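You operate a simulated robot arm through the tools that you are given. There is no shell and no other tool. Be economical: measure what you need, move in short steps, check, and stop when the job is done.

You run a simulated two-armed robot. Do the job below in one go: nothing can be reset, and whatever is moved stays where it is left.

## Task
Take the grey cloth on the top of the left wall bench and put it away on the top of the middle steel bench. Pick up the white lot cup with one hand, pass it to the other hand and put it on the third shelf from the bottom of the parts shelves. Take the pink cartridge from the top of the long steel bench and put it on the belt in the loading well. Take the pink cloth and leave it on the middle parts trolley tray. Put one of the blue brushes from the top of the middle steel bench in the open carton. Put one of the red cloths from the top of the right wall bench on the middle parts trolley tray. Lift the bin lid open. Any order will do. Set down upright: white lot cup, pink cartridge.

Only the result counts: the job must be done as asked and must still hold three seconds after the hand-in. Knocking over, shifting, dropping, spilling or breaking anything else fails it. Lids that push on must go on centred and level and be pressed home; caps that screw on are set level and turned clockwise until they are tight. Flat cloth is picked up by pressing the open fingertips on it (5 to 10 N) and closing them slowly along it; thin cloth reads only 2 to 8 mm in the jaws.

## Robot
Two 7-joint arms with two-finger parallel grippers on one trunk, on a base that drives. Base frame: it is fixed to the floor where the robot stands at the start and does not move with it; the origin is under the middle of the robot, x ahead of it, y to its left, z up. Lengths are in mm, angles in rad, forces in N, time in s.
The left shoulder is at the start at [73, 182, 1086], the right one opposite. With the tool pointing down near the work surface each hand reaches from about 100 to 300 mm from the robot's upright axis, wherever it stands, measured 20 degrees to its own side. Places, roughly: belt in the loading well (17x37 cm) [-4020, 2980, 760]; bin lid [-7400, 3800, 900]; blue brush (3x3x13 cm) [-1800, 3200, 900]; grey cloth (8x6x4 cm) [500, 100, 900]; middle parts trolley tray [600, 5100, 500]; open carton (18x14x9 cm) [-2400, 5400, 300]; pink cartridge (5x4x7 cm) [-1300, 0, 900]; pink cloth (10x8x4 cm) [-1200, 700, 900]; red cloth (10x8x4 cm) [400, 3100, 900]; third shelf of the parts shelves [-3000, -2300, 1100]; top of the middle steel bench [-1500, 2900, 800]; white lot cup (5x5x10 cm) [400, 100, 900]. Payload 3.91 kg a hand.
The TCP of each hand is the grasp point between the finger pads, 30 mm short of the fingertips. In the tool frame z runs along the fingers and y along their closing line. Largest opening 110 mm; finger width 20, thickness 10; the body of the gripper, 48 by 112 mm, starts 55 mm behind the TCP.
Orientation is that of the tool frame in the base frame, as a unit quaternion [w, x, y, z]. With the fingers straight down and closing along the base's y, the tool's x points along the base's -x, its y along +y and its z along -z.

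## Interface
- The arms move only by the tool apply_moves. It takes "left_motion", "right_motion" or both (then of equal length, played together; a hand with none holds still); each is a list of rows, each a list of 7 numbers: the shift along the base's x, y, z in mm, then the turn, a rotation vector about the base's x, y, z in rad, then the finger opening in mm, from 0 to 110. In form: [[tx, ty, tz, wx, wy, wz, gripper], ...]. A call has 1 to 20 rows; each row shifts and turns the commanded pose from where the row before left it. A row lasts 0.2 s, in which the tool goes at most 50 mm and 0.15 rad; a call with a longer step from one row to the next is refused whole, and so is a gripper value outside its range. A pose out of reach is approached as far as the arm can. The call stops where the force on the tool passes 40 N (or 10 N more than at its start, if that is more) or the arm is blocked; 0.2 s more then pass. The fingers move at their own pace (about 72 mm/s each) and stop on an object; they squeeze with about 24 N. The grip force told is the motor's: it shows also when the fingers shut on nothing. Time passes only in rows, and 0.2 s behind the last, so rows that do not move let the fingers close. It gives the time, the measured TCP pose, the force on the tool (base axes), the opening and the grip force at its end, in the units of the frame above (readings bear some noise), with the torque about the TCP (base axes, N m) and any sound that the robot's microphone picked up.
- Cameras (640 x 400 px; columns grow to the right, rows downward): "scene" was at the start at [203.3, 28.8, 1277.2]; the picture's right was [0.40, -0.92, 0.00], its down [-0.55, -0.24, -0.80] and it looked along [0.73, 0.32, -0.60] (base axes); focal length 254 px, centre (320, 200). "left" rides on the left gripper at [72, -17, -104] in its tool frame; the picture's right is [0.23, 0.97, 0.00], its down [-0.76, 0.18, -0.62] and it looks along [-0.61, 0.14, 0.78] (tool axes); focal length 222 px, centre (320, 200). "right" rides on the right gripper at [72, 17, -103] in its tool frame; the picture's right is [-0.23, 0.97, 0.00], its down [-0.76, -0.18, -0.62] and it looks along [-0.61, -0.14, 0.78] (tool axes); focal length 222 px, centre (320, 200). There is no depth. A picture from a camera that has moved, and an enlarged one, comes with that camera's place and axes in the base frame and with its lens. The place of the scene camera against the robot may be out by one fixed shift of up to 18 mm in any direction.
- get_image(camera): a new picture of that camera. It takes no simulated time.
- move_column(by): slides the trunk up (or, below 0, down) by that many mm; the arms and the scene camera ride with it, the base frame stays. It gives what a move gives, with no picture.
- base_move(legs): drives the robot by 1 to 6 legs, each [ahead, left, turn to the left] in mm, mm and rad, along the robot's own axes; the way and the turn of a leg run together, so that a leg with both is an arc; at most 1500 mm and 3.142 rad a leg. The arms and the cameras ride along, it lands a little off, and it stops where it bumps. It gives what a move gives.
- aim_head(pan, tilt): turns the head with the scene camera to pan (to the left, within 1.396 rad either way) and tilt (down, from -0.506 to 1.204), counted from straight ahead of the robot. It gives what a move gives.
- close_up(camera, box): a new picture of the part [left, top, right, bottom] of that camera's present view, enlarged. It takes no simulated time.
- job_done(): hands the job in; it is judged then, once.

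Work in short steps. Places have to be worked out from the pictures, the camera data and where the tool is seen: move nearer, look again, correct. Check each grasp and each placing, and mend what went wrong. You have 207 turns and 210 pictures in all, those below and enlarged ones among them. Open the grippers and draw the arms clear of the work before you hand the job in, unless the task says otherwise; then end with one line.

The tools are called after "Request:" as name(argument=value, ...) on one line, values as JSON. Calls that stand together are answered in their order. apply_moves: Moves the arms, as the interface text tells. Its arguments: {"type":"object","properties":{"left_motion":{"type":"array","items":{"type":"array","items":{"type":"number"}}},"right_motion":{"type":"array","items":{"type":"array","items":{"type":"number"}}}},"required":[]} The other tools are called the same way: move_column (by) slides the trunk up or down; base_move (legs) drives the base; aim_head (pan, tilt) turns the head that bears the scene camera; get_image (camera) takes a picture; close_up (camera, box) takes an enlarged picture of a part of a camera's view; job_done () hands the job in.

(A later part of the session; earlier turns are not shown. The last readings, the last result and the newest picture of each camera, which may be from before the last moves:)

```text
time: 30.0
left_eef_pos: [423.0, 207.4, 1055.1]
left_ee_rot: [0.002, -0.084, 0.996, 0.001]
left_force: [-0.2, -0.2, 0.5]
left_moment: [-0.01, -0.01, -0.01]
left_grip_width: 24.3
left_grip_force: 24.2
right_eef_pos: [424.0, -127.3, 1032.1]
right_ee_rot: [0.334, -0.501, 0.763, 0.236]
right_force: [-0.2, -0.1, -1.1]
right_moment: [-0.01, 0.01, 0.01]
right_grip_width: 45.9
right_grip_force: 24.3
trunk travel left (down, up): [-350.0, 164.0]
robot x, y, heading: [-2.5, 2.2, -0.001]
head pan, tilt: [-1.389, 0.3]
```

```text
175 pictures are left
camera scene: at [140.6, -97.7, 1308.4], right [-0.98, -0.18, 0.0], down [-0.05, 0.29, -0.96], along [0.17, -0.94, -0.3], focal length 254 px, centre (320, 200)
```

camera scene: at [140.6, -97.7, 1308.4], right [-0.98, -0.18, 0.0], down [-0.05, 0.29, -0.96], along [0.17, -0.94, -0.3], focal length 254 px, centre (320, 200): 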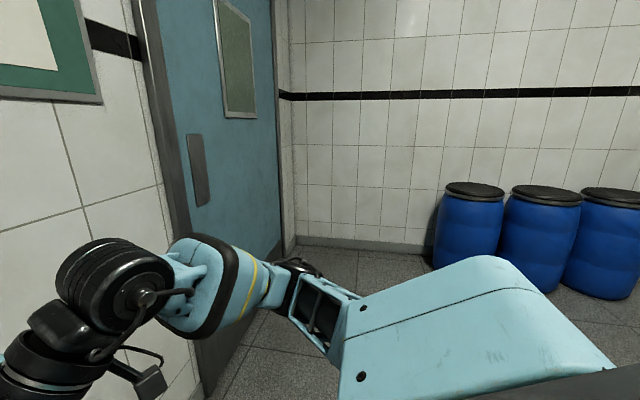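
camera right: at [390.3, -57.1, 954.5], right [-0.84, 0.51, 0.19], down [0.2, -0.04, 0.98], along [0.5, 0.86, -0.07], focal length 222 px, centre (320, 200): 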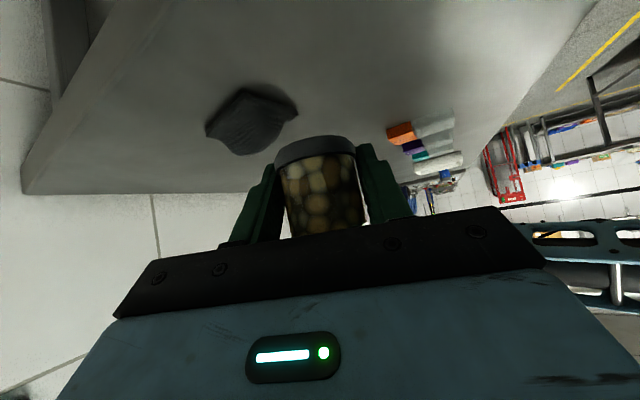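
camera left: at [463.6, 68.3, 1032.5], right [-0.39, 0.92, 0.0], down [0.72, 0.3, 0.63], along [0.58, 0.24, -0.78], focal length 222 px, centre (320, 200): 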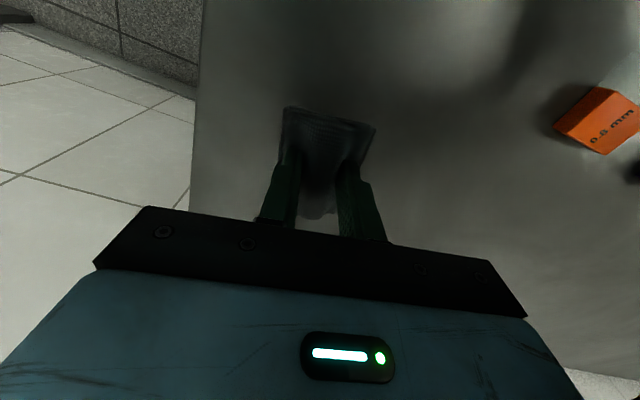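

Behind me is a corridor, with the long bench's edge near x -1040 and blue barrels along the wall near y -2450. I back off 300 mm, turn right to face -y, and look toward the shelves.

Request:
base_move(legs=[[-300, 0, 0], [0, 0, -1.57]])

Request:
aim_head(pan=-0.9, tilt=0.25)

Request:
get_image(camera="scene")

```text
time: 35.9
left_eef_pos: [-91.8, -422.9, 1054.5]
left_ee_rot: [0.002, 0.645, 0.764, -0.001]
left_force: [0.2, 0.0, 0.7]
left_moment: [0.01, -0.01, 0.02]
left_grip_width: 24.4
left_grip_force: 24.1
right_eef_pos: [-426.3, -423.0, 1032.4]
right_ee_rot: [0.403, 0.185, 0.893, -0.069]
right_force: [0.0, 0.4, -1.6]
right_moment: [0.01, 0.0, 0.01]
right_grip_width: 46.1
right_grip_force: 24.2
trunk travel left (down, up): [-350.0, 164.0]
robot x, y, heading: [-301.1, 0.7, -1.568]
head pan, tilt: [-1.389, 0.3]
```

```text
time: 36.8
left_eef_pos: [-91.7, -423.0, 1054.8]
left_ee_rot: [0.001, 0.645, 0.764, 0.0]
left_force: [-0.5, -0.1, -0.3]
left_moment: [0.01, -0.04, -0.01]
left_grip_width: 24.7
left_grip_force: 23.6
right_eef_pos: [-426.9, -424.2, 1031.8]
right_ee_rot: [0.403, 0.185, 0.893, -0.07]
right_force: [-1.2, -0.4, -1.1]
right_moment: [0.0, -0.01, -0.01]
right_grip_width: 45.9
right_grip_force: 24.0
trunk travel left (down, up): [-350.0, 164.0]
robot x, y, heading: [-300.1, 1.7, -1.567]
head pan, tilt: [-0.901, 0.25]
```

```text
174 pictures are left
camera scene: at [-381.4, -195.8, 1313.1], right [-0.62, 0.78, 0.0], down [0.19, 0.15, -0.97], along [-0.76, -0.6, -0.25], focal length 254 px, centre (320, 200)
```

scene: 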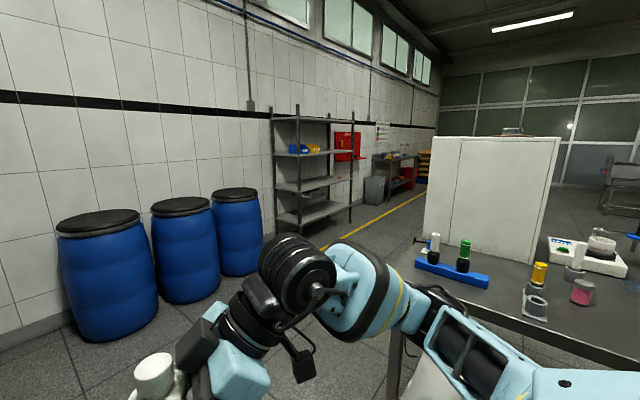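

The rack stands against the wall with its third shelf holding blue and yellow bins. I drive ahead to y -1300 and strafe right along the aisle to in front of the rack.

Request:
base_move(legs=[[1300, 0, 0], [0, -1350, 0], [0, -1300, 0]])

Request:
aim_head(pan=0.0, tilt=0.3)

Request:
get_image(camera="scene")

```text
time: 66.2
left_eef_pos: [-2747.2, -1712.7, 1053.3]
left_ee_rot: [0.002, 0.643, 0.766, 0.0]
left_force: [-0.3, 0.1, 0.0]
left_moment: [0.05, -0.01, -0.02]
left_grip_width: 24.0
left_grip_force: 23.8
right_eef_pos: [-3083.0, -1714.2, 1031.0]
right_ee_rot: [0.403, 0.183, 0.894, -0.068]
right_force: [-1.5, -1.3, -1.6]
right_moment: [0.02, 0.02, 0.01]
right_grip_width: 46.0
right_grip_force: 23.6
trunk travel left (down, up): [-350.0, 164.0]
robot x, y, heading: [-2958.5, -1290.0, -1.562]
head pan, tilt: [-0.901, 0.25]
```

```text
time: 67.4
left_eef_pos: [-2747.9, -1712.4, 1055.2]
left_ee_rot: [0.002, 0.642, 0.766, -0.001]
left_force: [-0.1, 0.1, 0.1]
left_moment: [-0.01, -0.04, 0.02]
left_grip_width: 24.2
left_grip_force: 24.5
right_eef_pos: [-3083.2, -1715.5, 1030.6]
right_ee_rot: [0.402, 0.184, 0.894, -0.069]
right_force: [-0.2, -0.4, -1.0]
right_moment: [0.01, 0.0, 0.0]
right_grip_width: 46.0
right_grip_force: 24.1
trunk travel left (down, up): [-350.0, 164.0]
robot x, y, heading: [-2957.5, -1290.7, -1.568]
head pan, tilt: [0.0, 0.3]
```

```text
173 pictures are left
camera scene: at [-2965.5, -1522.2, 1308.4], right [-1.0, 0.0, 0.0], down [0.0, 0.3, -0.96], along [0.0, -0.96, -0.3], focal length 254 px, centre (320, 200)
```

scene: 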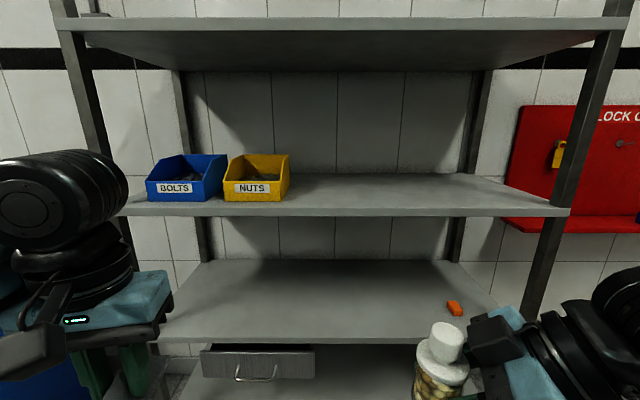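

The bins' shelf is the third from the bottom, its front edge near y -2092 and height near 1100. I raise the trunk 150, turn the right hand a bit more ahead and push it forward.

Request:
move_column(by=150)

Request:
apply_moves(right_motion=[[0, -20, 0, 0, 0, -0.12, 38], [0, -20, 0, 0, 0, -0.12, 38], [0, -20, 0, 0, 0, -0.12, 38], [0, -20, 0, 0, 0, -0.12, 38], [0, -20, 0, 0, 0, 0, 38], [0, 0, 0, 0, 0, 0, 38]])

Request:
get_image(camera="scene")

Request:
get_image(camera="right")

```text
time: 69.2
left_eef_pos: [-2747.9, -1713.9, 1201.8]
left_ee_rot: [0.001, 0.643, 0.766, 0.0]
left_force: [-0.2, 0.9, -2.0]
left_moment: [0.03, 0.02, -0.05]
left_grip_width: 24.2
left_grip_force: 24.4
right_eef_pos: [-3082.8, -1660.4, 1307.5]
right_ee_rot: [0.428, 0.118, 0.871, -0.211]
right_force: [0.0, -0.2, -2.1]
right_moment: [-0.01, 0.0, 0.03]
right_grip_width: 46.2
right_grip_force: 24.4
trunk travel left (down, up): [-500.0, 14.0]
robot x, y, heading: [-2959.9, -1290.4, -1.569]
head pan, tilt: [0.0, 0.3]
```

```text
time: 70.6
left_eef_pos: [-2748.2, -1712.2, 1205.0]
left_ee_rot: [0.002, 0.642, 0.766, -0.001]
left_force: [-0.5, 0.2, -0.1]
left_moment: [0.04, 0.0, 0.01]
left_grip_width: 24.1
left_grip_force: 24.2
right_eef_pos: [-3083.2, -1759.2, 1308.7]
right_ee_rot: [0.366, 0.32, 0.818, -0.307]
right_force: [0.0, 0.3, -1.7]
right_moment: [0.01, 0.0, -0.03]
right_grip_width: 46.1
right_grip_force: 24.0
trunk travel left (down, up): [-500.0, 14.0]
robot x, y, heading: [-2958.3, -1291.0, -1.567]
head pan, tilt: [0.0, 0.3]
```

```text
172 pictures are left
camera scene: at [-2965.9, -1420.1, 1482.7], right [-1.0, -0.01, 0.0], down [0.0, 0.3, -0.96], along [0.01, -0.96, -0.3], focal length 254 px, centre (320, 200)
```

scene: 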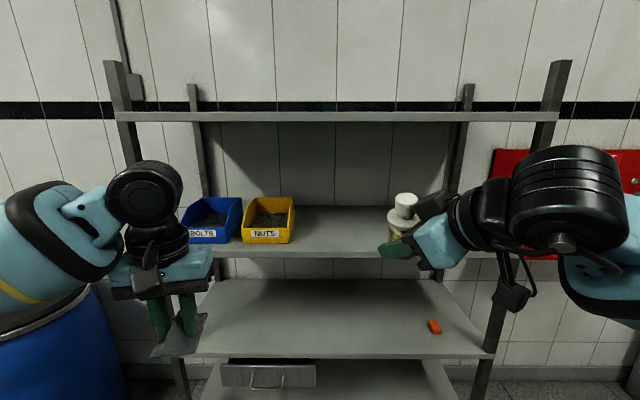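

```text
171 pictures are left
camera right: at [-3149.9, -1650.9, 1302.5], right [0.85, 0.52, -0.08], down [0.02, 0.12, 0.99], along [0.53, -0.84, 0.1], focal length 222 px, centre (320, 200)
```

right: 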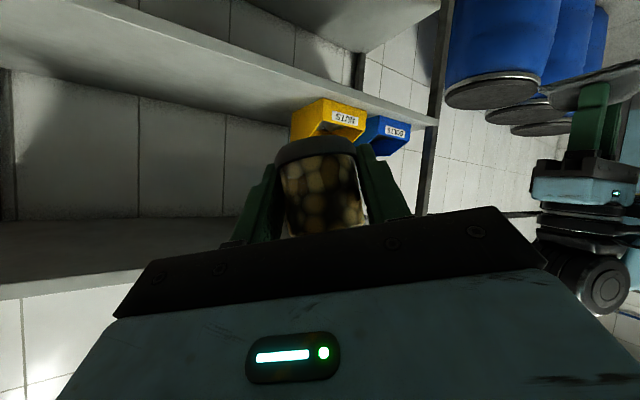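

The trunk lift left the right hand rolled and pitched, so the jar leans. I turn the hand back to the orientation that held the jar upright while lowering it to about z 1200.

Request:
apply_moves(right_motion=[[0, 0, -25, 0.09, -0.058, -0.071, 38], [0, 0, -25, 0.09, -0.058, -0.071, 38], [0, 0, -25, 0.09, -0.058, -0.071, 38], [0, 0, -30, 0, 0, 0, 38], [0, 0, 0, 0, 0, 0, 38]])

Request:
get_image(camera="scene")

```text
time: 71.8
left_eef_pos: [-2748.2, -1712.6, 1204.2]
left_ee_rot: [0.002, 0.643, 0.765, 0.0]
left_force: [0.6, -0.1, -0.2]
left_moment: [-0.01, 0.01, -0.02]
left_grip_width: 23.9
left_grip_force: 24.0
right_eef_pos: [-3081.8, -1758.3, 1202.6]
right_ee_rot: [0.354, 0.477, 0.779, -0.202]
right_force: [-0.9, 0.8, -1.1]
right_moment: [0.02, -0.01, 0.0]
right_grip_width: 45.8
right_grip_force: 24.1
trunk travel left (down, up): [-500.0, 14.0]
robot x, y, heading: [-2956.6, -1293.0, -1.568]
head pan, tilt: [0.0, 0.3]
```

```text
170 pictures are left
camera scene: at [-2965.7, -1420.3, 1482.7], right [-1.0, -0.01, 0.0], down [0.0, 0.3, -0.96], along [0.01, -0.96, -0.3], focal length 254 px, centre (320, 200)
```

scene: 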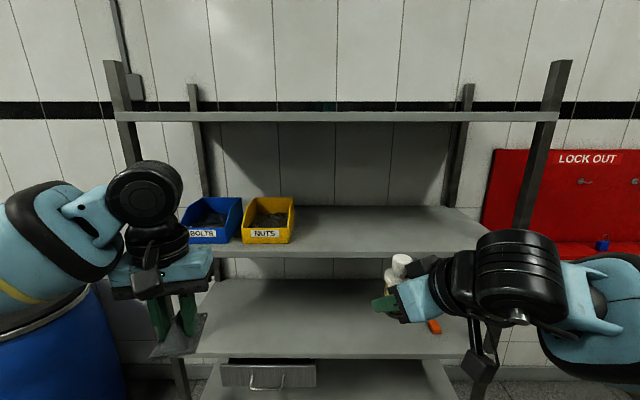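

Two views give the third shelf's front edge at y ≈ -2142, z ≈ 1101. I drive 330 mm ahead, then look with the head tilted down.

Request:
base_move(legs=[[330, 0, 0]])

Request:
aim_head(pan=-0.3, tilt=0.6)

Request:
get_image(camera="scene")

Request:
get_image(camera="right")

```text
time: 74.0
left_eef_pos: [-2745.8, -2042.4, 1204.4]
left_ee_rot: [0.002, 0.642, 0.766, 0.0]
left_force: [0.6, 0.2, -0.6]
left_moment: [0.02, -0.02, 0.03]
left_grip_width: 24.0
left_grip_force: 24.1
right_eef_pos: [-3081.5, -2087.8, 1203.1]
right_ee_rot: [0.355, 0.477, 0.778, -0.203]
right_force: [0.1, 0.3, -1.4]
right_moment: [0.02, -0.03, 0.02]
right_grip_width: 46.1
right_grip_force: 24.0
trunk travel left (down, up): [-500.0, 14.0]
robot x, y, heading: [-2957.5, -1621.7, -1.568]
head pan, tilt: [0.0, 0.3]
```

```text
time: 74.8
left_eef_pos: [-2745.4, -2042.1, 1203.7]
left_ee_rot: [0.002, 0.642, 0.766, -0.001]
left_force: [0.7, 1.0, -0.8]
left_moment: [-0.02, 0.03, 0.02]
left_grip_width: 24.2
left_grip_force: 24.4
right_eef_pos: [-3081.1, -2087.5, 1203.2]
right_ee_rot: [0.355, 0.477, 0.778, -0.203]
right_force: [0.7, 1.2, -1.5]
right_moment: [0.03, -0.02, 0.0]
right_grip_width: 46.2
right_grip_force: 23.4
trunk travel left (down, up): [-500.0, 14.0]
robot x, y, heading: [-2958.3, -1618.4, -1.568]
head pan, tilt: [-0.3, 0.6]
```

```text
169 pictures are left
camera scene: at [-2990.1, -1741.4, 1455.3], right [-0.96, 0.29, 0.0], down [0.16, 0.54, -0.83], along [-0.24, -0.79, -0.56], focal length 254 px, centre (320, 200)
```

scene: 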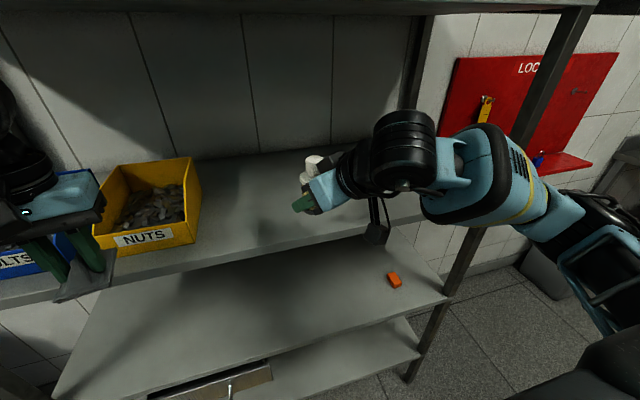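

```text
168 pictures are left
camera right: at [-3123.8, -1968.9, 1218.7], right [0.93, 0.31, 0.19], down [-0.16, -0.13, 0.98], along [0.33, -0.94, -0.07], focal length 222 px, centre (320, 200)
```

right: 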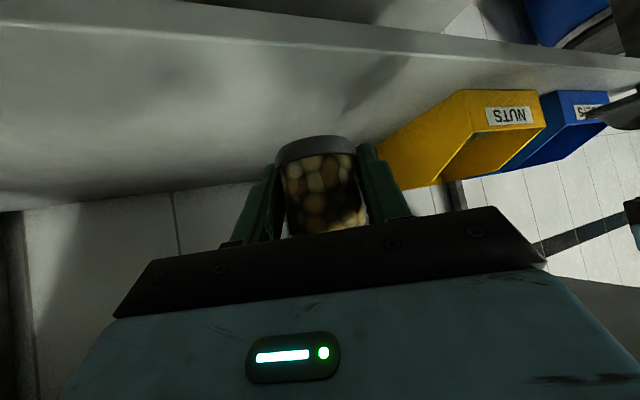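

The shelf edge is near y -2095 and its surface near z 1108. I carry the jar 85 mm in over the shelf and lower it to about 15 mm above.

Request:
apply_moves(right_motion=[[-8, -25, 0, 0, 0, 0, 38], [-8, -30, 0, 0, 0, 0, 38], [-8, -30, 0, 0, 0, 0, 38], [-6, -5, -15, 0, 0, 0, 38], [0, 0, -20, 0, 0, 0, 38], [0, 0, -12, 0, 0, 0, 38], [0, 0, 0, 0, 0, 0, 38]])

Request:
get_image(camera="scene")

Request:
get_image(camera="right")

```text
time: 76.3
left_eef_pos: [-2745.1, -2041.9, 1203.5]
left_ee_rot: [0.002, 0.642, 0.767, -0.001]
left_force: [0.4, 0.5, -0.3]
left_moment: [-0.03, 0.01, -0.01]
left_grip_width: 23.9
left_grip_force: 24.0
right_eef_pos: [-3110.5, -2179.2, 1156.9]
right_ee_rot: [0.354, 0.477, 0.778, -0.204]
right_force: [0.1, 0.0, -2.1]
right_moment: [0.0, -0.03, -0.02]
right_grip_width: 46.0
right_grip_force: 23.5
trunk travel left (down, up): [-500.0, 14.0]
robot x, y, heading: [-2954.3, -1617.5, -1.567]
head pan, tilt: [-0.3, 0.6]
```

```text
167 pictures are left
camera scene: at [-2990.2, -1741.4, 1455.2], right [-0.96, 0.29, 0.0], down [0.16, 0.54, -0.83], along [-0.24, -0.79, -0.56], focal length 254 px, centre (320, 200)
```

scene: 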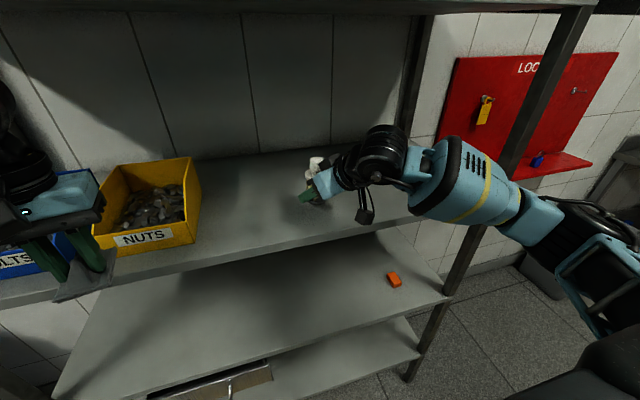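

```text
166 pictures are left
camera right: at [-3154.0, -2059.8, 1171.7], right [0.93, 0.32, 0.19], down [-0.16, -0.13, 0.98], along [0.33, -0.94, -0.07], focal length 222 px, centre (320, 200)
```

right: 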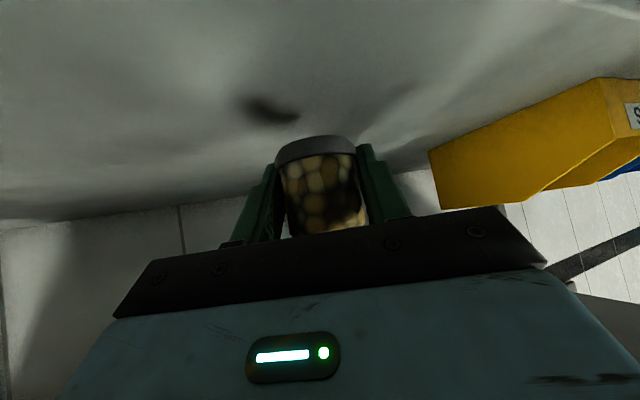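

The jar is well over the shelf and looks upright. I lower it in small steps to feel for contact.

Request:
apply_moves(right_motion=[[0, 0, -5, 0, 0, 0, 38], [0, 0, -4, 0, 0, 0, 38], [0, 0, -4, 0, 0, 0, 38], [0, 0, 0, 0, 0, 0, 38]])

Request:
close_up(camera="scene", box=[240, 120, 400, 240])

```text
time: 77.3
left_eef_pos: [-2746.4, -2042.4, 1204.7]
left_ee_rot: [0.002, 0.641, 0.767, 0.0]
left_force: [0.3, 0.2, -0.3]
left_moment: [-0.01, 0.0, -0.05]
left_grip_width: 24.0
left_grip_force: 24.4
right_eef_pos: [-3109.5, -2177.4, 1143.9]
right_ee_rot: [0.354, 0.477, 0.779, -0.202]
right_force: [0.7, 0.7, -1.0]
right_moment: [0.03, 0.01, 0.01]
right_grip_width: 46.0
right_grip_force: 23.7
trunk travel left (down, up): [-500.0, 14.0]
robot x, y, heading: [-2956.4, -1622.4, -1.571]
head pan, tilt: [-0.3, 0.6]
```

```text
3.33 times, centred on (320, 180) of scene
camera zoom: at [-2990.2, -1741.5, 1455.2], right [-0.96, 0.29, 0.0], down [0.16, 0.54, -0.83], along [-0.24, -0.79, -0.56], focal length 846 px, centre (320, 267)
```

zoom: 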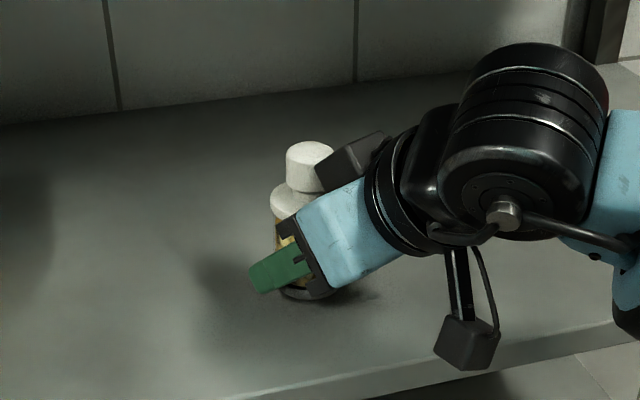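

No contact yet, and the jar is upright. I go on down in 2–3 mm steps.

Request:
apply_moves(right_motion=[[0, 0, -3, 0, 0, 0, 38], [0, 0, -3, 0, 0, 0, 38], [0, 0, -2, 0, 0, 0, 38], [0, 0, -2, 0, 0, 0, 38], [0, 0, 0, 0, 0, 0, 38]])

```text
time: 78.5
left_eef_pos: [-2744.9, -2043.1, 1204.6]
left_ee_rot: [0.002, 0.641, 0.767, 0.0]
left_force: [0.6, 0.6, -0.6]
left_moment: [0.05, -0.02, -0.03]
left_grip_width: 24.0
left_grip_force: 23.5
right_eef_pos: [-3110.2, -2177.8, 1134.0]
right_ee_rot: [0.354, 0.477, 0.779, -0.203]
right_force: [-0.4, -0.3, -1.3]
right_moment: [0.02, 0.01, -0.01]
right_grip_width: 45.9
right_grip_force: 24.0
trunk travel left (down, up): [-500.0, 14.0]
robot x, y, heading: [-2955.4, -1618.8, -1.569]
head pan, tilt: [-0.3, 0.6]
```

Still free. I continue in 2 mm steps.

Request:
apply_moves(right_motion=[[0, 0, -2, 0, 0, 0, 38], [0, 0, -2, 0, 0, 0, 38], [0, 0, -2, 0, 0, 0, 38], [0, 0, -2, 0, 0, 0, 38], [0, 0, 0, 0, 0, 0, 38]])

Request:
close_up(camera="right", box=[220, 60, 420, 240])

```text
time: 79.8
left_eef_pos: [-2746.0, -2042.0, 1204.7]
left_ee_rot: [0.003, 0.642, 0.767, 0.0]
left_force: [0.0, 0.5, -1.3]
left_moment: [0.0, 0.01, -0.01]
left_grip_width: 24.2
left_grip_force: 23.7
right_eef_pos: [-3109.7, -2177.1, 1127.3]
right_ee_rot: [0.355, 0.476, 0.778, -0.205]
right_force: [-1.0, -1.6, 7.4]
right_moment: [-0.26, 0.18, 0.07]
right_grip_width: 46.0
right_grip_force: 24.0
trunk travel left (down, up): [-500.0, 14.0]
robot x, y, heading: [-2955.6, -1624.3, -1.566]
head pan, tilt: [-0.3, 0.6]
```

```text
2.22 times, centred on (320, 150) of right
camera zoom: at [-3153.6, -2058.6, 1142.3], right [0.93, 0.32, 0.19], down [-0.16, -0.13, 0.98], along [0.33, -0.94, -0.07], focal length 494 px, centre (320, 311)
```

zoom: 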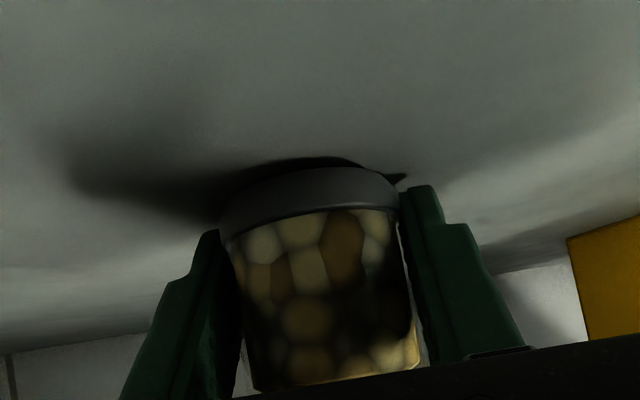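

Contact at about 8 N; the jar stands on the shelf. I open the fingers and draw back along the tool axis.

Request:
apply_moves(right_motion=[[0, 0, 0, 0, 0, 0, 55], [0, 0, 0, 0, 0, 0, 80], [0, 0, 0, 0, 0, 0, 90], [-7, 13, 13, 0, 0, 0, 90], [-14, 26, 26, 0, 0, 0, 90], [-14, 26, 26, 0, 0, 0, 90], [-10, 40, 20, 0, 0, 0, 90], [0, 40, 0, 0, 0, 0, 90], [0, 0, 0, 0, 0, 0, 90]])

Request:
get_image(camera="scene")

```text
time: 81.8
left_eef_pos: [-2747.0, -2043.0, 1204.4]
left_ee_rot: [0.001, 0.642, 0.767, -0.001]
left_force: [0.2, 0.8, -0.5]
left_moment: [0.0, -0.02, -0.04]
left_grip_width: 23.9
left_grip_force: 23.9
right_eef_pos: [-3155.6, -2032.8, 1212.2]
right_ee_rot: [0.354, 0.477, 0.779, -0.202]
right_force: [-1.4, 0.7, -0.6]
right_moment: [0.0, -0.02, 0.03]
right_grip_width: 89.9
right_grip_force: 0.1
trunk travel left (down, up): [-500.0, 14.0]
robot x, y, heading: [-2956.7, -1625.6, -1.564]
head pan, tilt: [-0.3, 0.6]
```

```text
163 pictures are left
camera scene: at [-2990.2, -1742.2, 1455.1], right [-0.96, 0.29, 0.0], down [0.16, 0.54, -0.82], along [-0.24, -0.79, -0.57], focal length 254 px, centre (320, 200)
```

scene: 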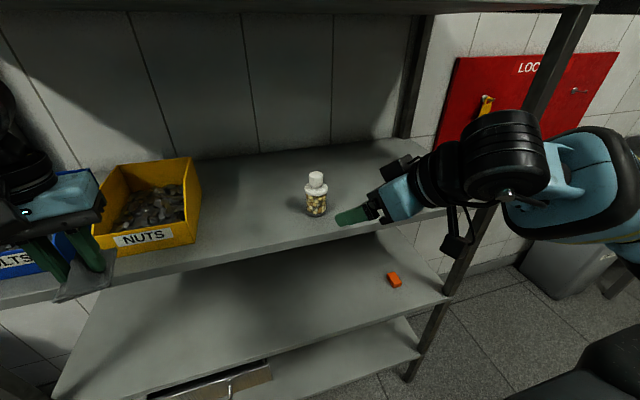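

The jar stands on the third shelf. I back off, strafe back along the aisle, and return the right hand to pointing down on the way.

Request:
base_move(legs=[[-330, 0, 0]])

Request:
apply_moves(right_motion=[[0, 0, 0, 0.117, 0.032, -0.063, 90], [0, 0, 0, 0.117, 0.032, -0.063, 90], [0, 0, 0, 0.117, 0.032, -0.063, 90], [0, 0, 0, 0.117, 0.032, -0.063, 90], [0, 0, 0, 0.117, 0.032, -0.063, 90], [0, 0, 0, 0.117, 0.032, -0.063, 90], [0, 0, 0, 0.117, 0.032, -0.063, 90]])

Request:
move_column(by=-120)

Request:
base_move(legs=[[0, 1180, 0], [0, 1180, 0], [0, 0, -1.57]])

Request:
aim_head(pan=-0.7, tilt=0.35)

Request:
get_image(camera="scene")

```text
time: 83.9
left_eef_pos: [-2747.8, -1715.3, 1204.2]
left_ee_rot: [0.002, 0.641, 0.767, -0.001]
left_force: [-0.6, -0.6, 0.1]
left_moment: [0.01, 0.01, 0.01]
left_grip_width: 24.0
left_grip_force: 24.0
right_eef_pos: [-3157.5, -1705.8, 1211.0]
right_ee_rot: [0.354, 0.476, 0.779, -0.202]
right_force: [-0.3, 0.3, 0.7]
right_moment: [-0.01, -0.01, 0.0]
right_grip_width: 89.6
right_grip_force: 0.0
trunk travel left (down, up): [-500.0, 14.0]
robot x, y, heading: [-2956.8, -1293.4, -1.568]
head pan, tilt: [-0.3, 0.6]
```

```text
time: 85.5
left_eef_pos: [-2747.2, -1713.7, 1203.7]
left_ee_rot: [0.003, 0.641, 0.767, 0.0]
left_force: [-0.1, 0.2, 1.0]
left_moment: [0.02, 0.0, -0.03]
left_grip_width: 24.0
left_grip_force: 24.2
right_eef_pos: [-3156.9, -1704.7, 1212.4]
right_ee_rot: [0.0, 0.706, 0.709, 0.001]
right_force: [0.8, -0.2, -0.1]
right_moment: [0.03, -0.01, -0.02]
right_grip_width: 90.2
right_grip_force: 0.1
trunk travel left (down, up): [-500.0, 14.0]
robot x, y, heading: [-2957.1, -1291.4, -1.562]
head pan, tilt: [-0.3, 0.6]
```

```text
time: 87.0
left_eef_pos: [-2747.1, -1714.6, 1084.4]
left_ee_rot: [0.002, 0.641, 0.767, -0.001]
left_force: [0.0, -0.4, 0.3]
left_moment: [0.0, -0.03, 0.02]
left_grip_width: 24.0
left_grip_force: 24.1
right_eef_pos: [-3156.9, -1706.0, 1091.2]
right_ee_rot: [0.001, 0.706, 0.708, 0.001]
right_force: [0.1, -0.4, 1.5]
right_moment: [-0.02, -0.01, 0.0]
right_grip_width: 90.2
right_grip_force: 0.1
trunk travel left (down, up): [-380.0, 134.0]
robot x, y, heading: [-2956.5, -1292.4, -1.561]
head pan, tilt: [-0.3, 0.6]
```

```text
time: 111.7
left_eef_pos: [-1017.0, -1484.7, 1084.7]
left_ee_rot: [0.0, 0.996, 0.09, -0.002]
left_force: [0.5, -0.5, -1.3]
left_moment: [0.03, 0.0, 0.0]
left_grip_width: 23.7
left_grip_force: 24.1
right_eef_pos: [-1008.2, -1075.5, 1091.9]
right_ee_rot: [0.0, 1.0, 0.003, 0.0]
right_force: [0.1, -0.1, -0.7]
right_moment: [0.03, -0.02, -0.02]
right_grip_width: 90.2
right_grip_force: 0.1
trunk travel left (down, up): [-380.0, 134.0]
robot x, y, heading: [-596.6, -1272.6, -3.133]
head pan, tilt: [-0.3, 0.6]
```

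```text
time: 112.6
left_eef_pos: [-1016.4, -1484.1, 1083.6]
left_ee_rot: [0.001, 0.996, 0.09, -0.001]
left_force: [-0.7, -0.8, 0.6]
left_moment: [0.01, 0.02, 0.0]
left_grip_width: 23.6
left_grip_force: 24.1
right_eef_pos: [-1008.2, -1074.1, 1090.5]
right_ee_rot: [0.0, 1.0, 0.003, 0.0]
right_force: [-0.4, -0.8, -0.1]
right_moment: [0.0, -0.01, 0.01]
right_grip_width: 89.8
right_grip_force: 0.1
trunk travel left (down, up): [-380.0, 134.0]
robot x, y, heading: [-596.9, -1275.8, -3.131]
head pan, tilt: [-0.7, 0.351]
```

```text
162 pictures are left
camera scene: at [-798.3, -1220.6, 1335.5], right [0.64, 0.77, 0.0], down [0.27, -0.22, -0.94], along [-0.72, 0.6, -0.34], focal length 254 px, centre (320, 200)
```

scene: 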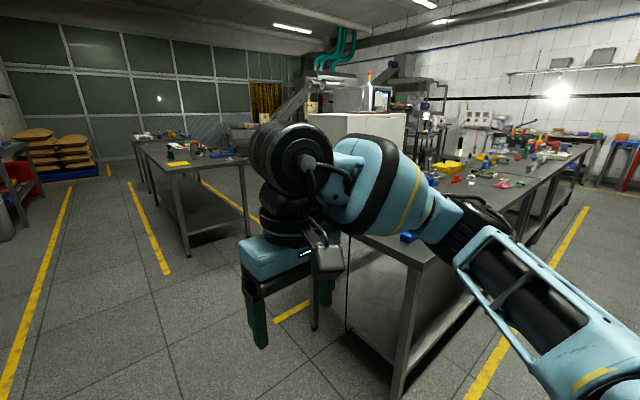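

The aisle beside the long bench is open. I strafe right 1250 mm to stand beside the cartridge and look at the bench top.

Request:
base_move(legs=[[0, -1250, 0]])

Request:
aim_head(pan=0.0, tilt=0.6)

Request:
get_image(camera="scene")

Request:
get_image(camera="right")

```text
time: 123.8
left_eef_pos: [-1028.9, -232.9, 1083.7]
left_ee_rot: [0.001, 0.996, 0.092, -0.001]
left_force: [0.6, -0.4, -0.2]
left_moment: [0.03, 0.02, -0.01]
left_grip_width: 23.4
left_grip_force: 24.1
right_eef_pos: [-1023.0, 177.0, 1091.3]
right_ee_rot: [0.001, 1.0, 0.004, 0.0]
right_force: [0.2, 0.3, -0.3]
right_moment: [0.01, -0.03, -0.01]
right_grip_width: 90.1
right_grip_force: 0.1
trunk travel left (down, up): [-380.0, 134.0]
robot x, y, heading: [-607.2, -15.4, -3.132]
head pan, tilt: [-0.7, 0.351]
```

```text
time: 124.8
left_eef_pos: [-1029.9, -233.7, 1084.6]
left_ee_rot: [0.001, 0.996, 0.091, -0.001]
left_force: [-0.1, -0.2, -0.3]
left_moment: [0.02, 0.03, -0.04]
left_grip_width: 23.5
left_grip_force: 24.4
right_eef_pos: [-1022.5, 176.8, 1092.7]
right_ee_rot: [0.001, 1.0, 0.005, -0.001]
right_force: [0.2, 0.3, -0.2]
right_moment: [0.03, -0.02, 0.0]
right_grip_width: 90.2
right_grip_force: 0.1
trunk travel left (down, up): [-380.0, 134.0]
robot x, y, heading: [-611.6, -17.8, -3.128]
head pan, tilt: [0.0, 0.6]
```

```text
161 pictures are left
camera scene: at [-828.8, -28.6, 1312.8], right [-0.01, 1.0, 0.0], down [0.56, 0.01, -0.83], along [-0.83, -0.01, -0.56], focal length 254 px, centre (320, 200)
```

scene: 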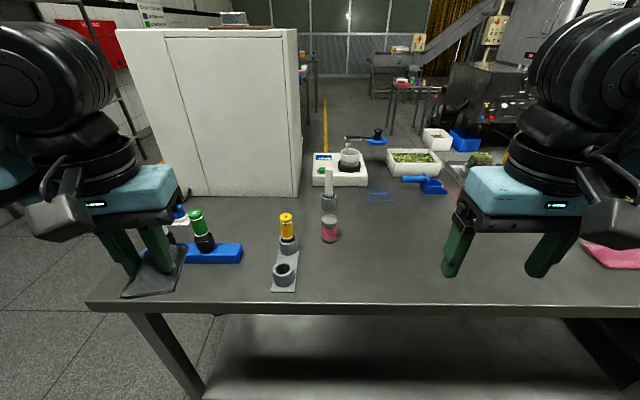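

```text
160 pictures are left
camera right: at [-950.7, 160.7, 1194.7], right [-0.22, -0.98, 0.0], down [-0.76, 0.17, 0.62], along [-0.61, 0.14, -0.78], focal length 222 px, centre (320, 200)
```

right: 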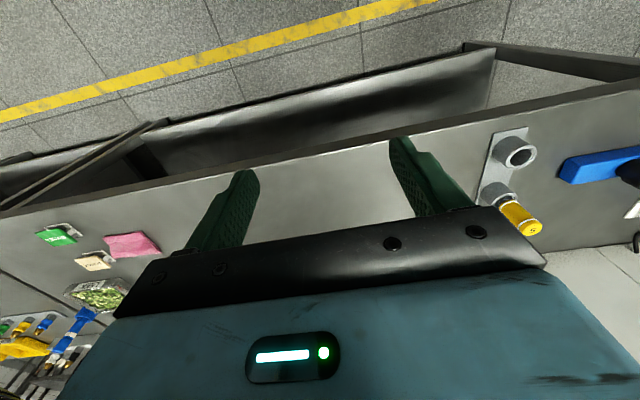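

The pink item at (330, 229) is probably the cartridge. I take a close-up.

Request:
close_up(camera="scene", box=[230, 130, 430, 310])

Request:
close_up(camera="scene", box=[540, 200, 640, 290])

```text
2.22 times, centred on (330, 220) of scene
camera zoom: at [-828.8, -28.6, 1312.8], right [-0.01, 1.0, 0.0], down [0.56, 0.01, -0.83], along [-0.83, -0.01, -0.56], focal length 564 px, centre (298, 156)
```

zoom: 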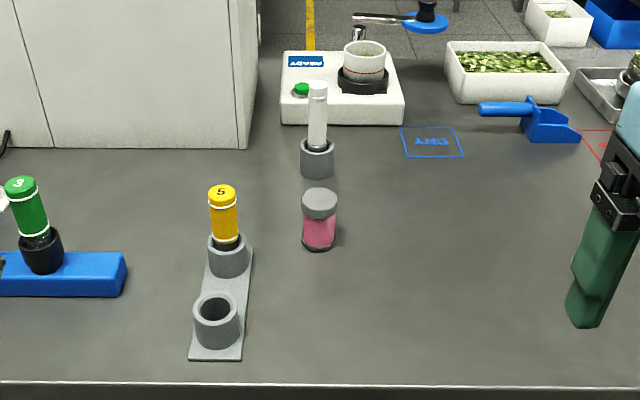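

```text
4.44 times, centred on (590, 245) of scene
camera zoom: at [-828.8, -28.6, 1312.8], right [-0.01, 1.0, 0.0], down [0.56, 0.01, -0.83], along [-0.83, -0.01, -0.56], focal length 1128 px, centre (-880, 0)
```

zoom: 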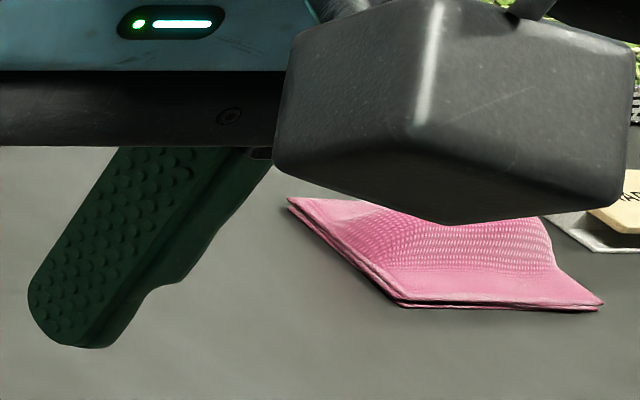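

The pink cartridge (grey cap) stands at about (-1308, -11) on a bench near z 868, its front edge near x -1128. I raise the left hand a little and drive 180 mm ahead.

Request:
apply_moves(left_motion=[[0, 0, 30, 0, 0, 0, 0], [0, 0, 30, 0, 0, 0, 0]], right_motion=[[0, 0, 0, 0, 0, 0, 80], [0, 0, 0, 0, 0, 0, 80]])

Request:
base_move(legs=[[180, 0, 0]])

Request:
apply_moves(right_motion=[[-20, -40, 0, 0, 0, 0, 80], [-20, -40, 0, 0, 0, 0, 80], [-20, -40, 0, 0, 0, 0, 80], [-20, -40, 0, 0, 0, 0, 80], [-20, -25, 0, 0, 0, 0, 80], [0, 0, 0, 0, 0, 0, 80]])

Request:
get_image(camera="right")

Request:
get_image(camera="scene")

```text
time: 125.5
left_eef_pos: [-1029.2, -232.9, 1144.6]
left_ee_rot: [0.001, 0.996, 0.091, -0.002]
left_force: [-0.9, 0.1, 0.3]
left_moment: [0.02, 0.01, 0.0]
left_grip_width: 23.5
left_grip_force: 23.8
right_eef_pos: [-1023.4, 177.4, 1090.9]
right_ee_rot: [0.0, 1.0, 0.004, 0.001]
right_force: [-0.3, -0.4, 0.3]
right_moment: [0.02, 0.0, -0.02]
right_grip_width: 80.0
right_grip_force: 0.1
trunk travel left (down, up): [-380.0, 134.0]
robot x, y, heading: [-608.3, -19.5, -3.131]
head pan, tilt: [0.0, 0.6]
```

```text
time: 127.0
left_eef_pos: [-1210.0, -236.3, 1143.5]
left_ee_rot: [0.0, 0.996, 0.09, -0.002]
left_force: [-0.9, -0.1, -0.8]
left_moment: [-0.01, -0.07, 0.01]
left_grip_width: 23.9
left_grip_force: 23.6
right_eef_pos: [-1203.2, 175.5, 1091.7]
right_ee_rot: [0.0, 1.0, 0.004, 0.001]
right_force: [0.3, 0.5, -0.2]
right_moment: [0.01, -0.02, 0.04]
right_grip_width: 80.1
right_grip_force: 0.0
trunk travel left (down, up): [-380.0, 134.0]
robot x, y, heading: [-785.4, -20.2, -3.131]
head pan, tilt: [0.0, 0.6]
```

```text
time: 128.4
left_eef_pos: [-1209.9, -235.8, 1144.4]
left_ee_rot: [0.001, 0.996, 0.09, -0.001]
left_force: [-1.2, -0.1, -0.7]
left_moment: [0.03, 0.01, 0.01]
left_grip_width: 23.6
left_grip_force: 24.2
right_eef_pos: [-1304.0, -10.8, 1090.7]
right_ee_rot: [0.0, 1.0, 0.004, 0.0]
right_force: [0.2, 0.2, 0.6]
right_moment: [0.0, 0.03, 0.02]
right_grip_width: 79.9
right_grip_force: 0.1
trunk travel left (down, up): [-380.0, 134.0]
robot x, y, heading: [-790.8, -25.7, -3.134]
head pan, tilt: [0.0, 0.6]
```

```text
157 pictures are left
camera right: at [-1230.6, -26.4, 1194.7], right [-0.22, -0.98, 0.0], down [-0.76, 0.17, 0.62], along [-0.61, 0.14, -0.78], focal length 222 px, centre (320, 200)
```

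right: 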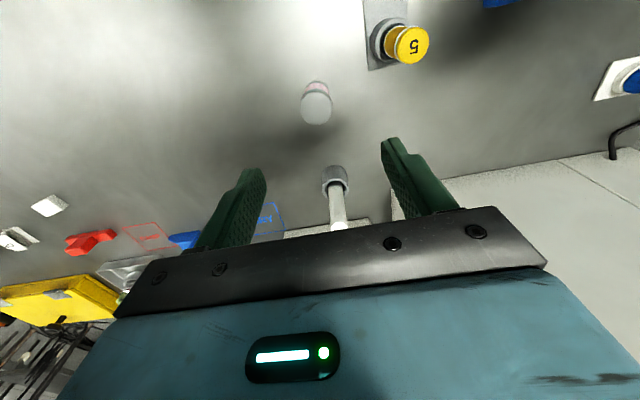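

```text
156 pictures are left
camera scene: at [-1008.1, -30.3, 1312.8], right [-0.01, 1.0, 0.0], down [0.56, 0.01, -0.83], along [-0.83, -0.01, -0.56], focal length 254 px, centre (320, 200)
```

scene: 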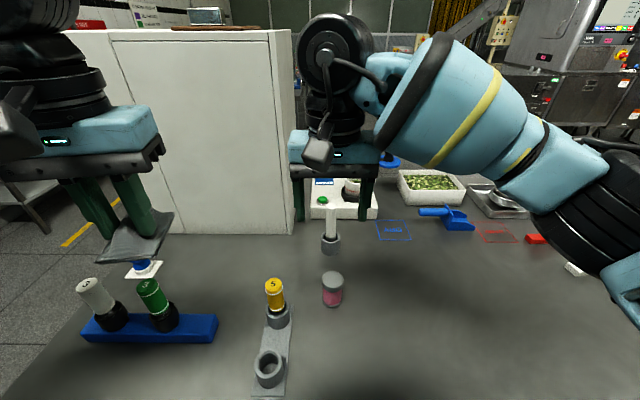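

Both cameras put the cartridge near (-1302, -6), top near 938. I descend straight to z 908 and close.

Request:
apply_moves(right_motion=[[2, 5, -40, 0, 0, 0, 80], [0, 0, -45, 0, 0, 0, 80], [0, 0, -45, 0, 0, 0, 80], [0, 0, -35, 0, 0, 0, 80], [0, 0, -18, 0, 0, 0, 80], [0, 0, 0, 0, 0, 0, 50], [0, 0, 0, 0, 0, 0, 30], [0, 0, 0, 0, 0, 0, 30]])

Request:
get_image(camera="right")

```text
time: 130.2
left_eef_pos: [-1207.6, -235.0, 1144.5]
left_ee_rot: [0.001, 0.996, 0.091, -0.002]
left_force: [-0.3, -0.4, -0.4]
left_moment: [0.02, 0.0, 0.02]
left_grip_width: 23.4
left_grip_force: 24.0
right_eef_pos: [-1301.6, -6.4, 909.5]
right_ee_rot: [0.0, 1.0, 0.004, 0.0]
right_force: [-0.2, 1.0, -0.1]
right_moment: [0.0, -0.01, -0.02]
right_grip_width: 39.6
right_grip_force: 23.7
trunk travel left (down, up): [-380.0, 134.0]
robot x, y, heading: [-792.5, -24.8, -3.125]
head pan, tilt: [0.0, 0.6]
```

```text
155 pictures are left
camera right: at [-1228.3, -21.6, 1012.4], right [-0.22, -0.98, 0.0], down [-0.76, 0.17, 0.62], along [-0.61, 0.14, -0.78], focal length 222 px, centre (320, 200)
```

right: 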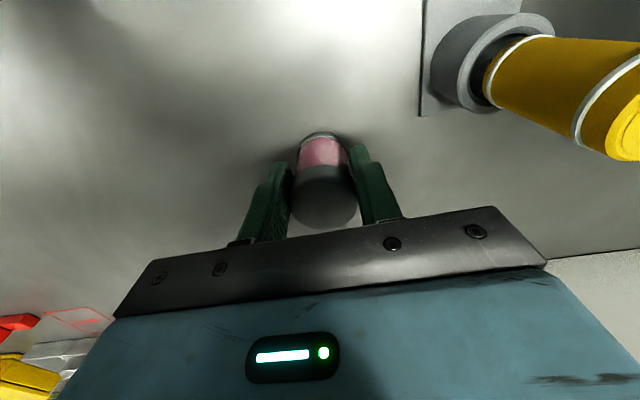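

The cartridge is held at 39.6 mm. I lift it clear, draw the hand back, reverse 240 mm and strafe right toward the middle steel bench.

Request:
apply_moves(right_motion=[[0, 0, 20, 0, 0, 0, 30], [0, 0, 45, 0, 0, 0, 30], [0, 0, 45, 0, 0, 0, 30], [0, 0, 45, 0, 0, 0, 30], [10, 20, 30, 0, 0, 0, 30], [25, 40, 0, 0, 0, 0, 30], [25, 40, 0, 0, 0, 0, 30], [25, 40, 0, 0, 0, 0, 30], [10, 30, 0, 0, 0, 0, 30]])

Request:
base_move(legs=[[-240, 0, 0], [0, -1450, 0]])

Request:
aim_head(pan=-0.6, tilt=0.35)

Request:
get_image(camera="scene")

```text
time: 132.2
left_eef_pos: [-1208.8, -234.2, 1144.3]
left_ee_rot: [0.002, 0.996, 0.091, -0.003]
left_force: [0.3, 0.5, -0.1]
left_moment: [-0.01, 0.0, 0.04]
left_grip_width: 23.5
left_grip_force: 24.3
right_eef_pos: [-1203.5, 166.4, 1093.0]
right_ee_rot: [0.001, 1.0, 0.004, 0.0]
right_force: [0.0, 0.5, -0.1]
right_moment: [0.0, 0.0, 0.01]
right_grip_width: 39.3
right_grip_force: 24.2
trunk travel left (down, up): [-380.0, 134.0]
robot x, y, heading: [-790.3, -20.7, -3.13]
head pan, tilt: [0.0, 0.6]
```

```text
time: 146.4
left_eef_pos: [-982.7, 1218.1, 1145.1]
left_ee_rot: [0.001, 0.996, 0.086, -0.002]
left_force: [-0.6, 0.1, -0.4]
left_moment: [0.0, -0.01, -0.01]
left_grip_width: 23.3
left_grip_force: 23.6
right_eef_pos: [-974.5, 1619.1, 1093.6]
right_ee_rot: [0.0, 1.0, -0.001, 0.001]
right_force: [-0.8, -0.2, -0.7]
right_moment: [0.01, -0.03, -0.04]
right_grip_width: 39.3
right_grip_force: 24.4
trunk travel left (down, up): [-380.0, 134.0]
robot x, y, heading: [-558.8, 1426.6, -3.135]
head pan, tilt: [0.0, 0.6]
```

```text
time: 147.4
left_eef_pos: [-982.5, 1218.8, 1144.1]
left_ee_rot: [0.001, 0.996, 0.086, -0.002]
left_force: [0.3, 0.2, -0.3]
left_moment: [-0.01, 0.01, 0.0]
left_grip_width: 23.6
left_grip_force: 24.3
right_eef_pos: [-974.9, 1618.6, 1092.4]
right_ee_rot: [0.0, 1.0, -0.001, 0.0]
right_force: [-0.1, -0.5, -1.3]
right_moment: [0.01, -0.04, -0.01]
right_grip_width: 39.6
right_grip_force: 24.1
trunk travel left (down, up): [-380.0, 134.0]
robot x, y, heading: [-559.6, 1425.4, -3.138]
head pan, tilt: [-0.6, 0.351]
```

```text
154 pictures are left
camera scene: at [-768.4, 1473.7, 1335.5], right [0.56, 0.83, 0.0], down [0.28, -0.19, -0.94], along [-0.78, 0.53, -0.34], focal length 254 px, centre (320, 200)
```

scene: 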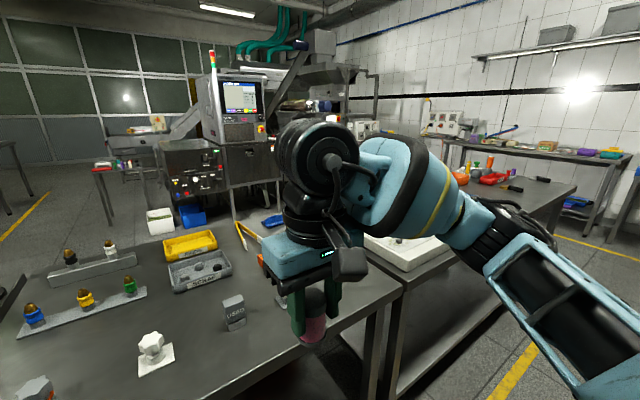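

The middle steel bench begins just past the long one. I strafe 1300 mm further right and look at its top.

Request:
base_move(legs=[[0, -1300, 0]])

Request:
aim_head(pan=0.0, tilt=0.5)

Request:
get_image(camera="scene")

```text
time: 159.0
left_eef_pos: [-988.3, 2519.6, 1145.2]
left_ee_rot: [0.002, 0.996, 0.089, -0.002]
left_force: [-0.1, 0.4, 0.2]
left_moment: [-0.01, -0.01, 0.02]
left_grip_width: 23.7
left_grip_force: 23.9
right_eef_pos: [-982.4, 2919.8, 1094.1]
right_ee_rot: [0.0, 1.0, 0.001, 0.0]
right_force: [-0.3, 0.1, -1.5]
right_moment: [-0.03, 0.01, 0.0]
right_grip_width: 39.5
right_grip_force: 23.5
trunk travel left (down, up): [-380.0, 134.0]
robot x, y, heading: [-568.9, 2730.2, -3.135]
head pan, tilt: [-0.6, 0.351]
```

```text
time: 160.0
left_eef_pos: [-988.2, 2519.8, 1145.0]
left_ee_rot: [0.001, 0.996, 0.088, -0.001]
left_force: [0.6, 0.1, -0.5]
left_moment: [0.01, 0.0, 0.0]
left_grip_width: 23.2
left_grip_force: 24.3
right_eef_pos: [-980.5, 2921.7, 1092.5]
right_ee_rot: [0.0, 1.0, 0.003, 0.0]
right_force: [0.9, -0.6, -0.4]
right_moment: [0.0, 0.0, 0.0]
right_grip_width: 39.4
right_grip_force: 23.8
trunk travel left (down, up): [-380.0, 134.0]
robot x, y, heading: [-566.3, 2731.9, -3.135]
head pan, tilt: [0.0, 0.499]
```

```text
153 pictures are left
camera scene: at [-788.7, 2724.0, 1321.9], right [-0.01, 1.0, 0.0], down [0.48, 0.0, -0.88], along [-0.88, -0.01, -0.48], focal length 254 px, centre (320, 200)
```

scene: 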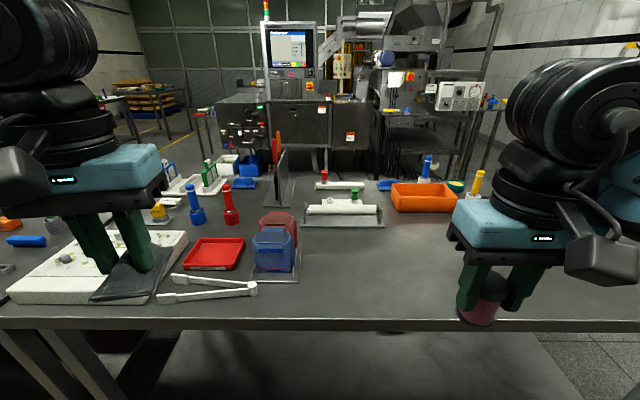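

The front middle of this bench is free for the cloth. I take close-ups to find the blue brushes.

Request:
close_up(camera="scene", box=[360, 130, 520, 230])

Request:
close_up(camera="scene", box=[140, 130, 300, 230])

```text
4.00 times, centred on (440, 180) of scene
camera zoom: at [-788.7, 2724.0, 1321.9], right [-0.01, 1.0, 0.0], down [0.48, 0.0, -0.88], along [-0.88, -0.01, -0.48], focal length 1016 px, centre (-160, 280)
```

zoom: 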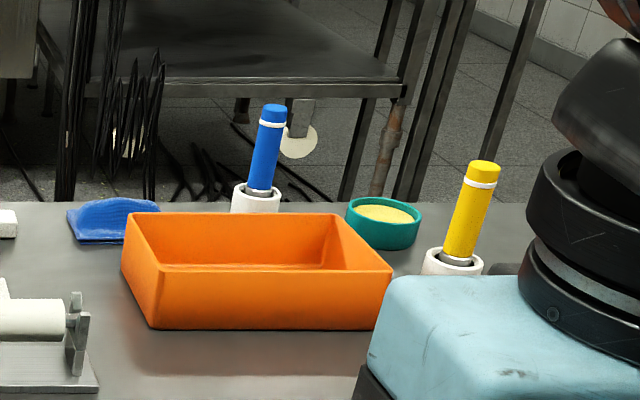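

```text
4.00 times, centred on (220, 180) of scene
camera zoom: at [-788.7, 2724.0, 1321.9], right [-0.01, 1.0, 0.0], down [0.48, 0.0, -0.88], along [-0.88, -0.01, -0.48], focal length 1016 px, centre (720, 280)
```

zoom: 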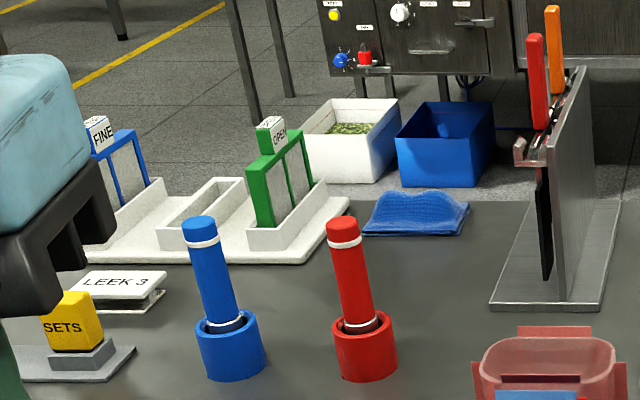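

Two blue brushes stand on this bench: one far at about (-1745, 3138), one nearer at (-1488, 2315), which is reachable from here. First the cloth: I strafe right 230 and go ahead 130 so that the left hand is over the free front area.

Request:
base_move(legs=[[0, -230, 0], [130, 0, 0]])

Request:
apply_moves(left_motion=[[-40, 0, -45, 0, 0, 0, 0], [-40, 0, -45, 0, 0, 0, 0], [-40, 0, -45, 0, 0, 0, 0], [-20, 0, -45, 0, 0, 0, 0], [0, 0, -30, 0, 0, 0, 0], [0, 0, 0, 0, 0, 0, 0]])

Request:
aim_head(pan=0.3, tilt=0.65)

Request:
get_image(camera="scene")

Request:
get_image(camera="left")

```text
time: 163.6
left_eef_pos: [-1120.2, 2750.7, 1145.2]
left_ee_rot: [0.001, 0.996, 0.087, -0.002]
left_force: [0.7, 0.5, 0.2]
left_moment: [0.04, -0.06, -0.03]
left_grip_width: 23.3
left_grip_force: 24.2
right_eef_pos: [-1113.5, 3150.7, 1092.4]
right_ee_rot: [0.001, 1.0, 0.001, 0.0]
right_force: [0.7, -0.1, -1.1]
right_moment: [0.01, 0.01, 0.02]
right_grip_width: 39.5
right_grip_force: 24.3
trunk travel left (down, up): [-380.0, 134.0]
robot x, y, heading: [-699.6, 2964.0, -3.138]
head pan, tilt: [0.0, 0.499]
```

```text
refused: row 1 steps farther than a row can; nothing moved
```

```text
time: 164.4
left_eef_pos: [-1118.2, 2752.4, 1145.7]
left_ee_rot: [0.001, 0.996, 0.086, -0.002]
left_force: [-0.6, 0.0, -0.8]
left_moment: [0.0, 0.02, -0.01]
left_grip_width: 23.5
left_grip_force: 24.0
right_eef_pos: [-1113.6, 3151.7, 1092.5]
right_ee_rot: [0.0, 1.0, 0.001, -0.001]
right_force: [0.1, 0.5, -0.4]
right_moment: [0.02, 0.03, 0.01]
right_grip_width: 39.4
right_grip_force: 24.4
trunk travel left (down, up): [-380.0, 134.0]
robot x, y, heading: [-696.1, 2966.1, -3.134]
head pan, tilt: [0.3, 0.649]
```

```text
150 pictures are left
camera scene: at [-911.4, 2929.6, 1308.6], right [-0.3, 0.95, 0.0], down [0.58, 0.18, -0.8], along [-0.76, -0.24, -0.6], focal length 254 px, centre (320, 200)
```

scene: 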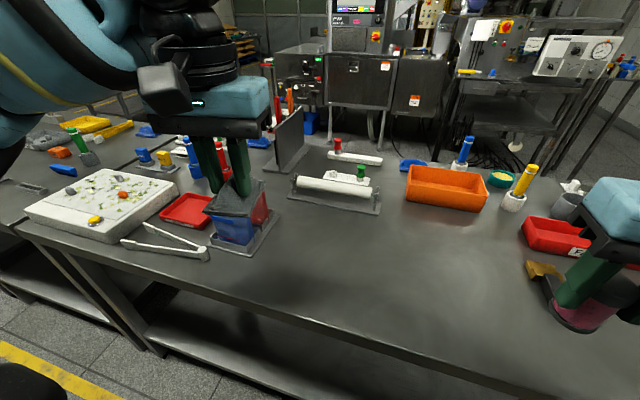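

```text
149 pictures are left
camera left: at [-1051.2, 2781.9, 1247.2], right [0.39, -0.92, 0.0], down [-0.72, -0.31, 0.63], along [-0.58, -0.25, -0.78], focal length 222 px, centre (320, 200)
```

left: 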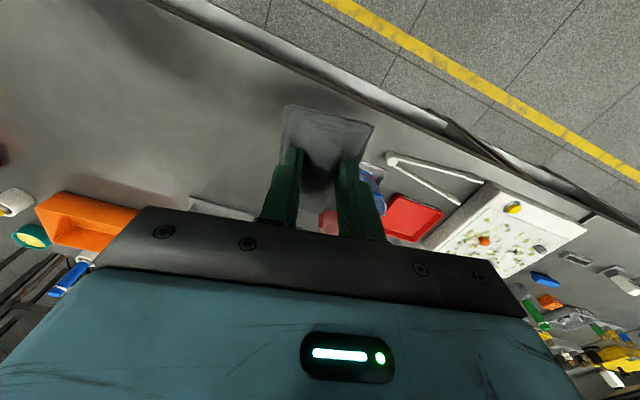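

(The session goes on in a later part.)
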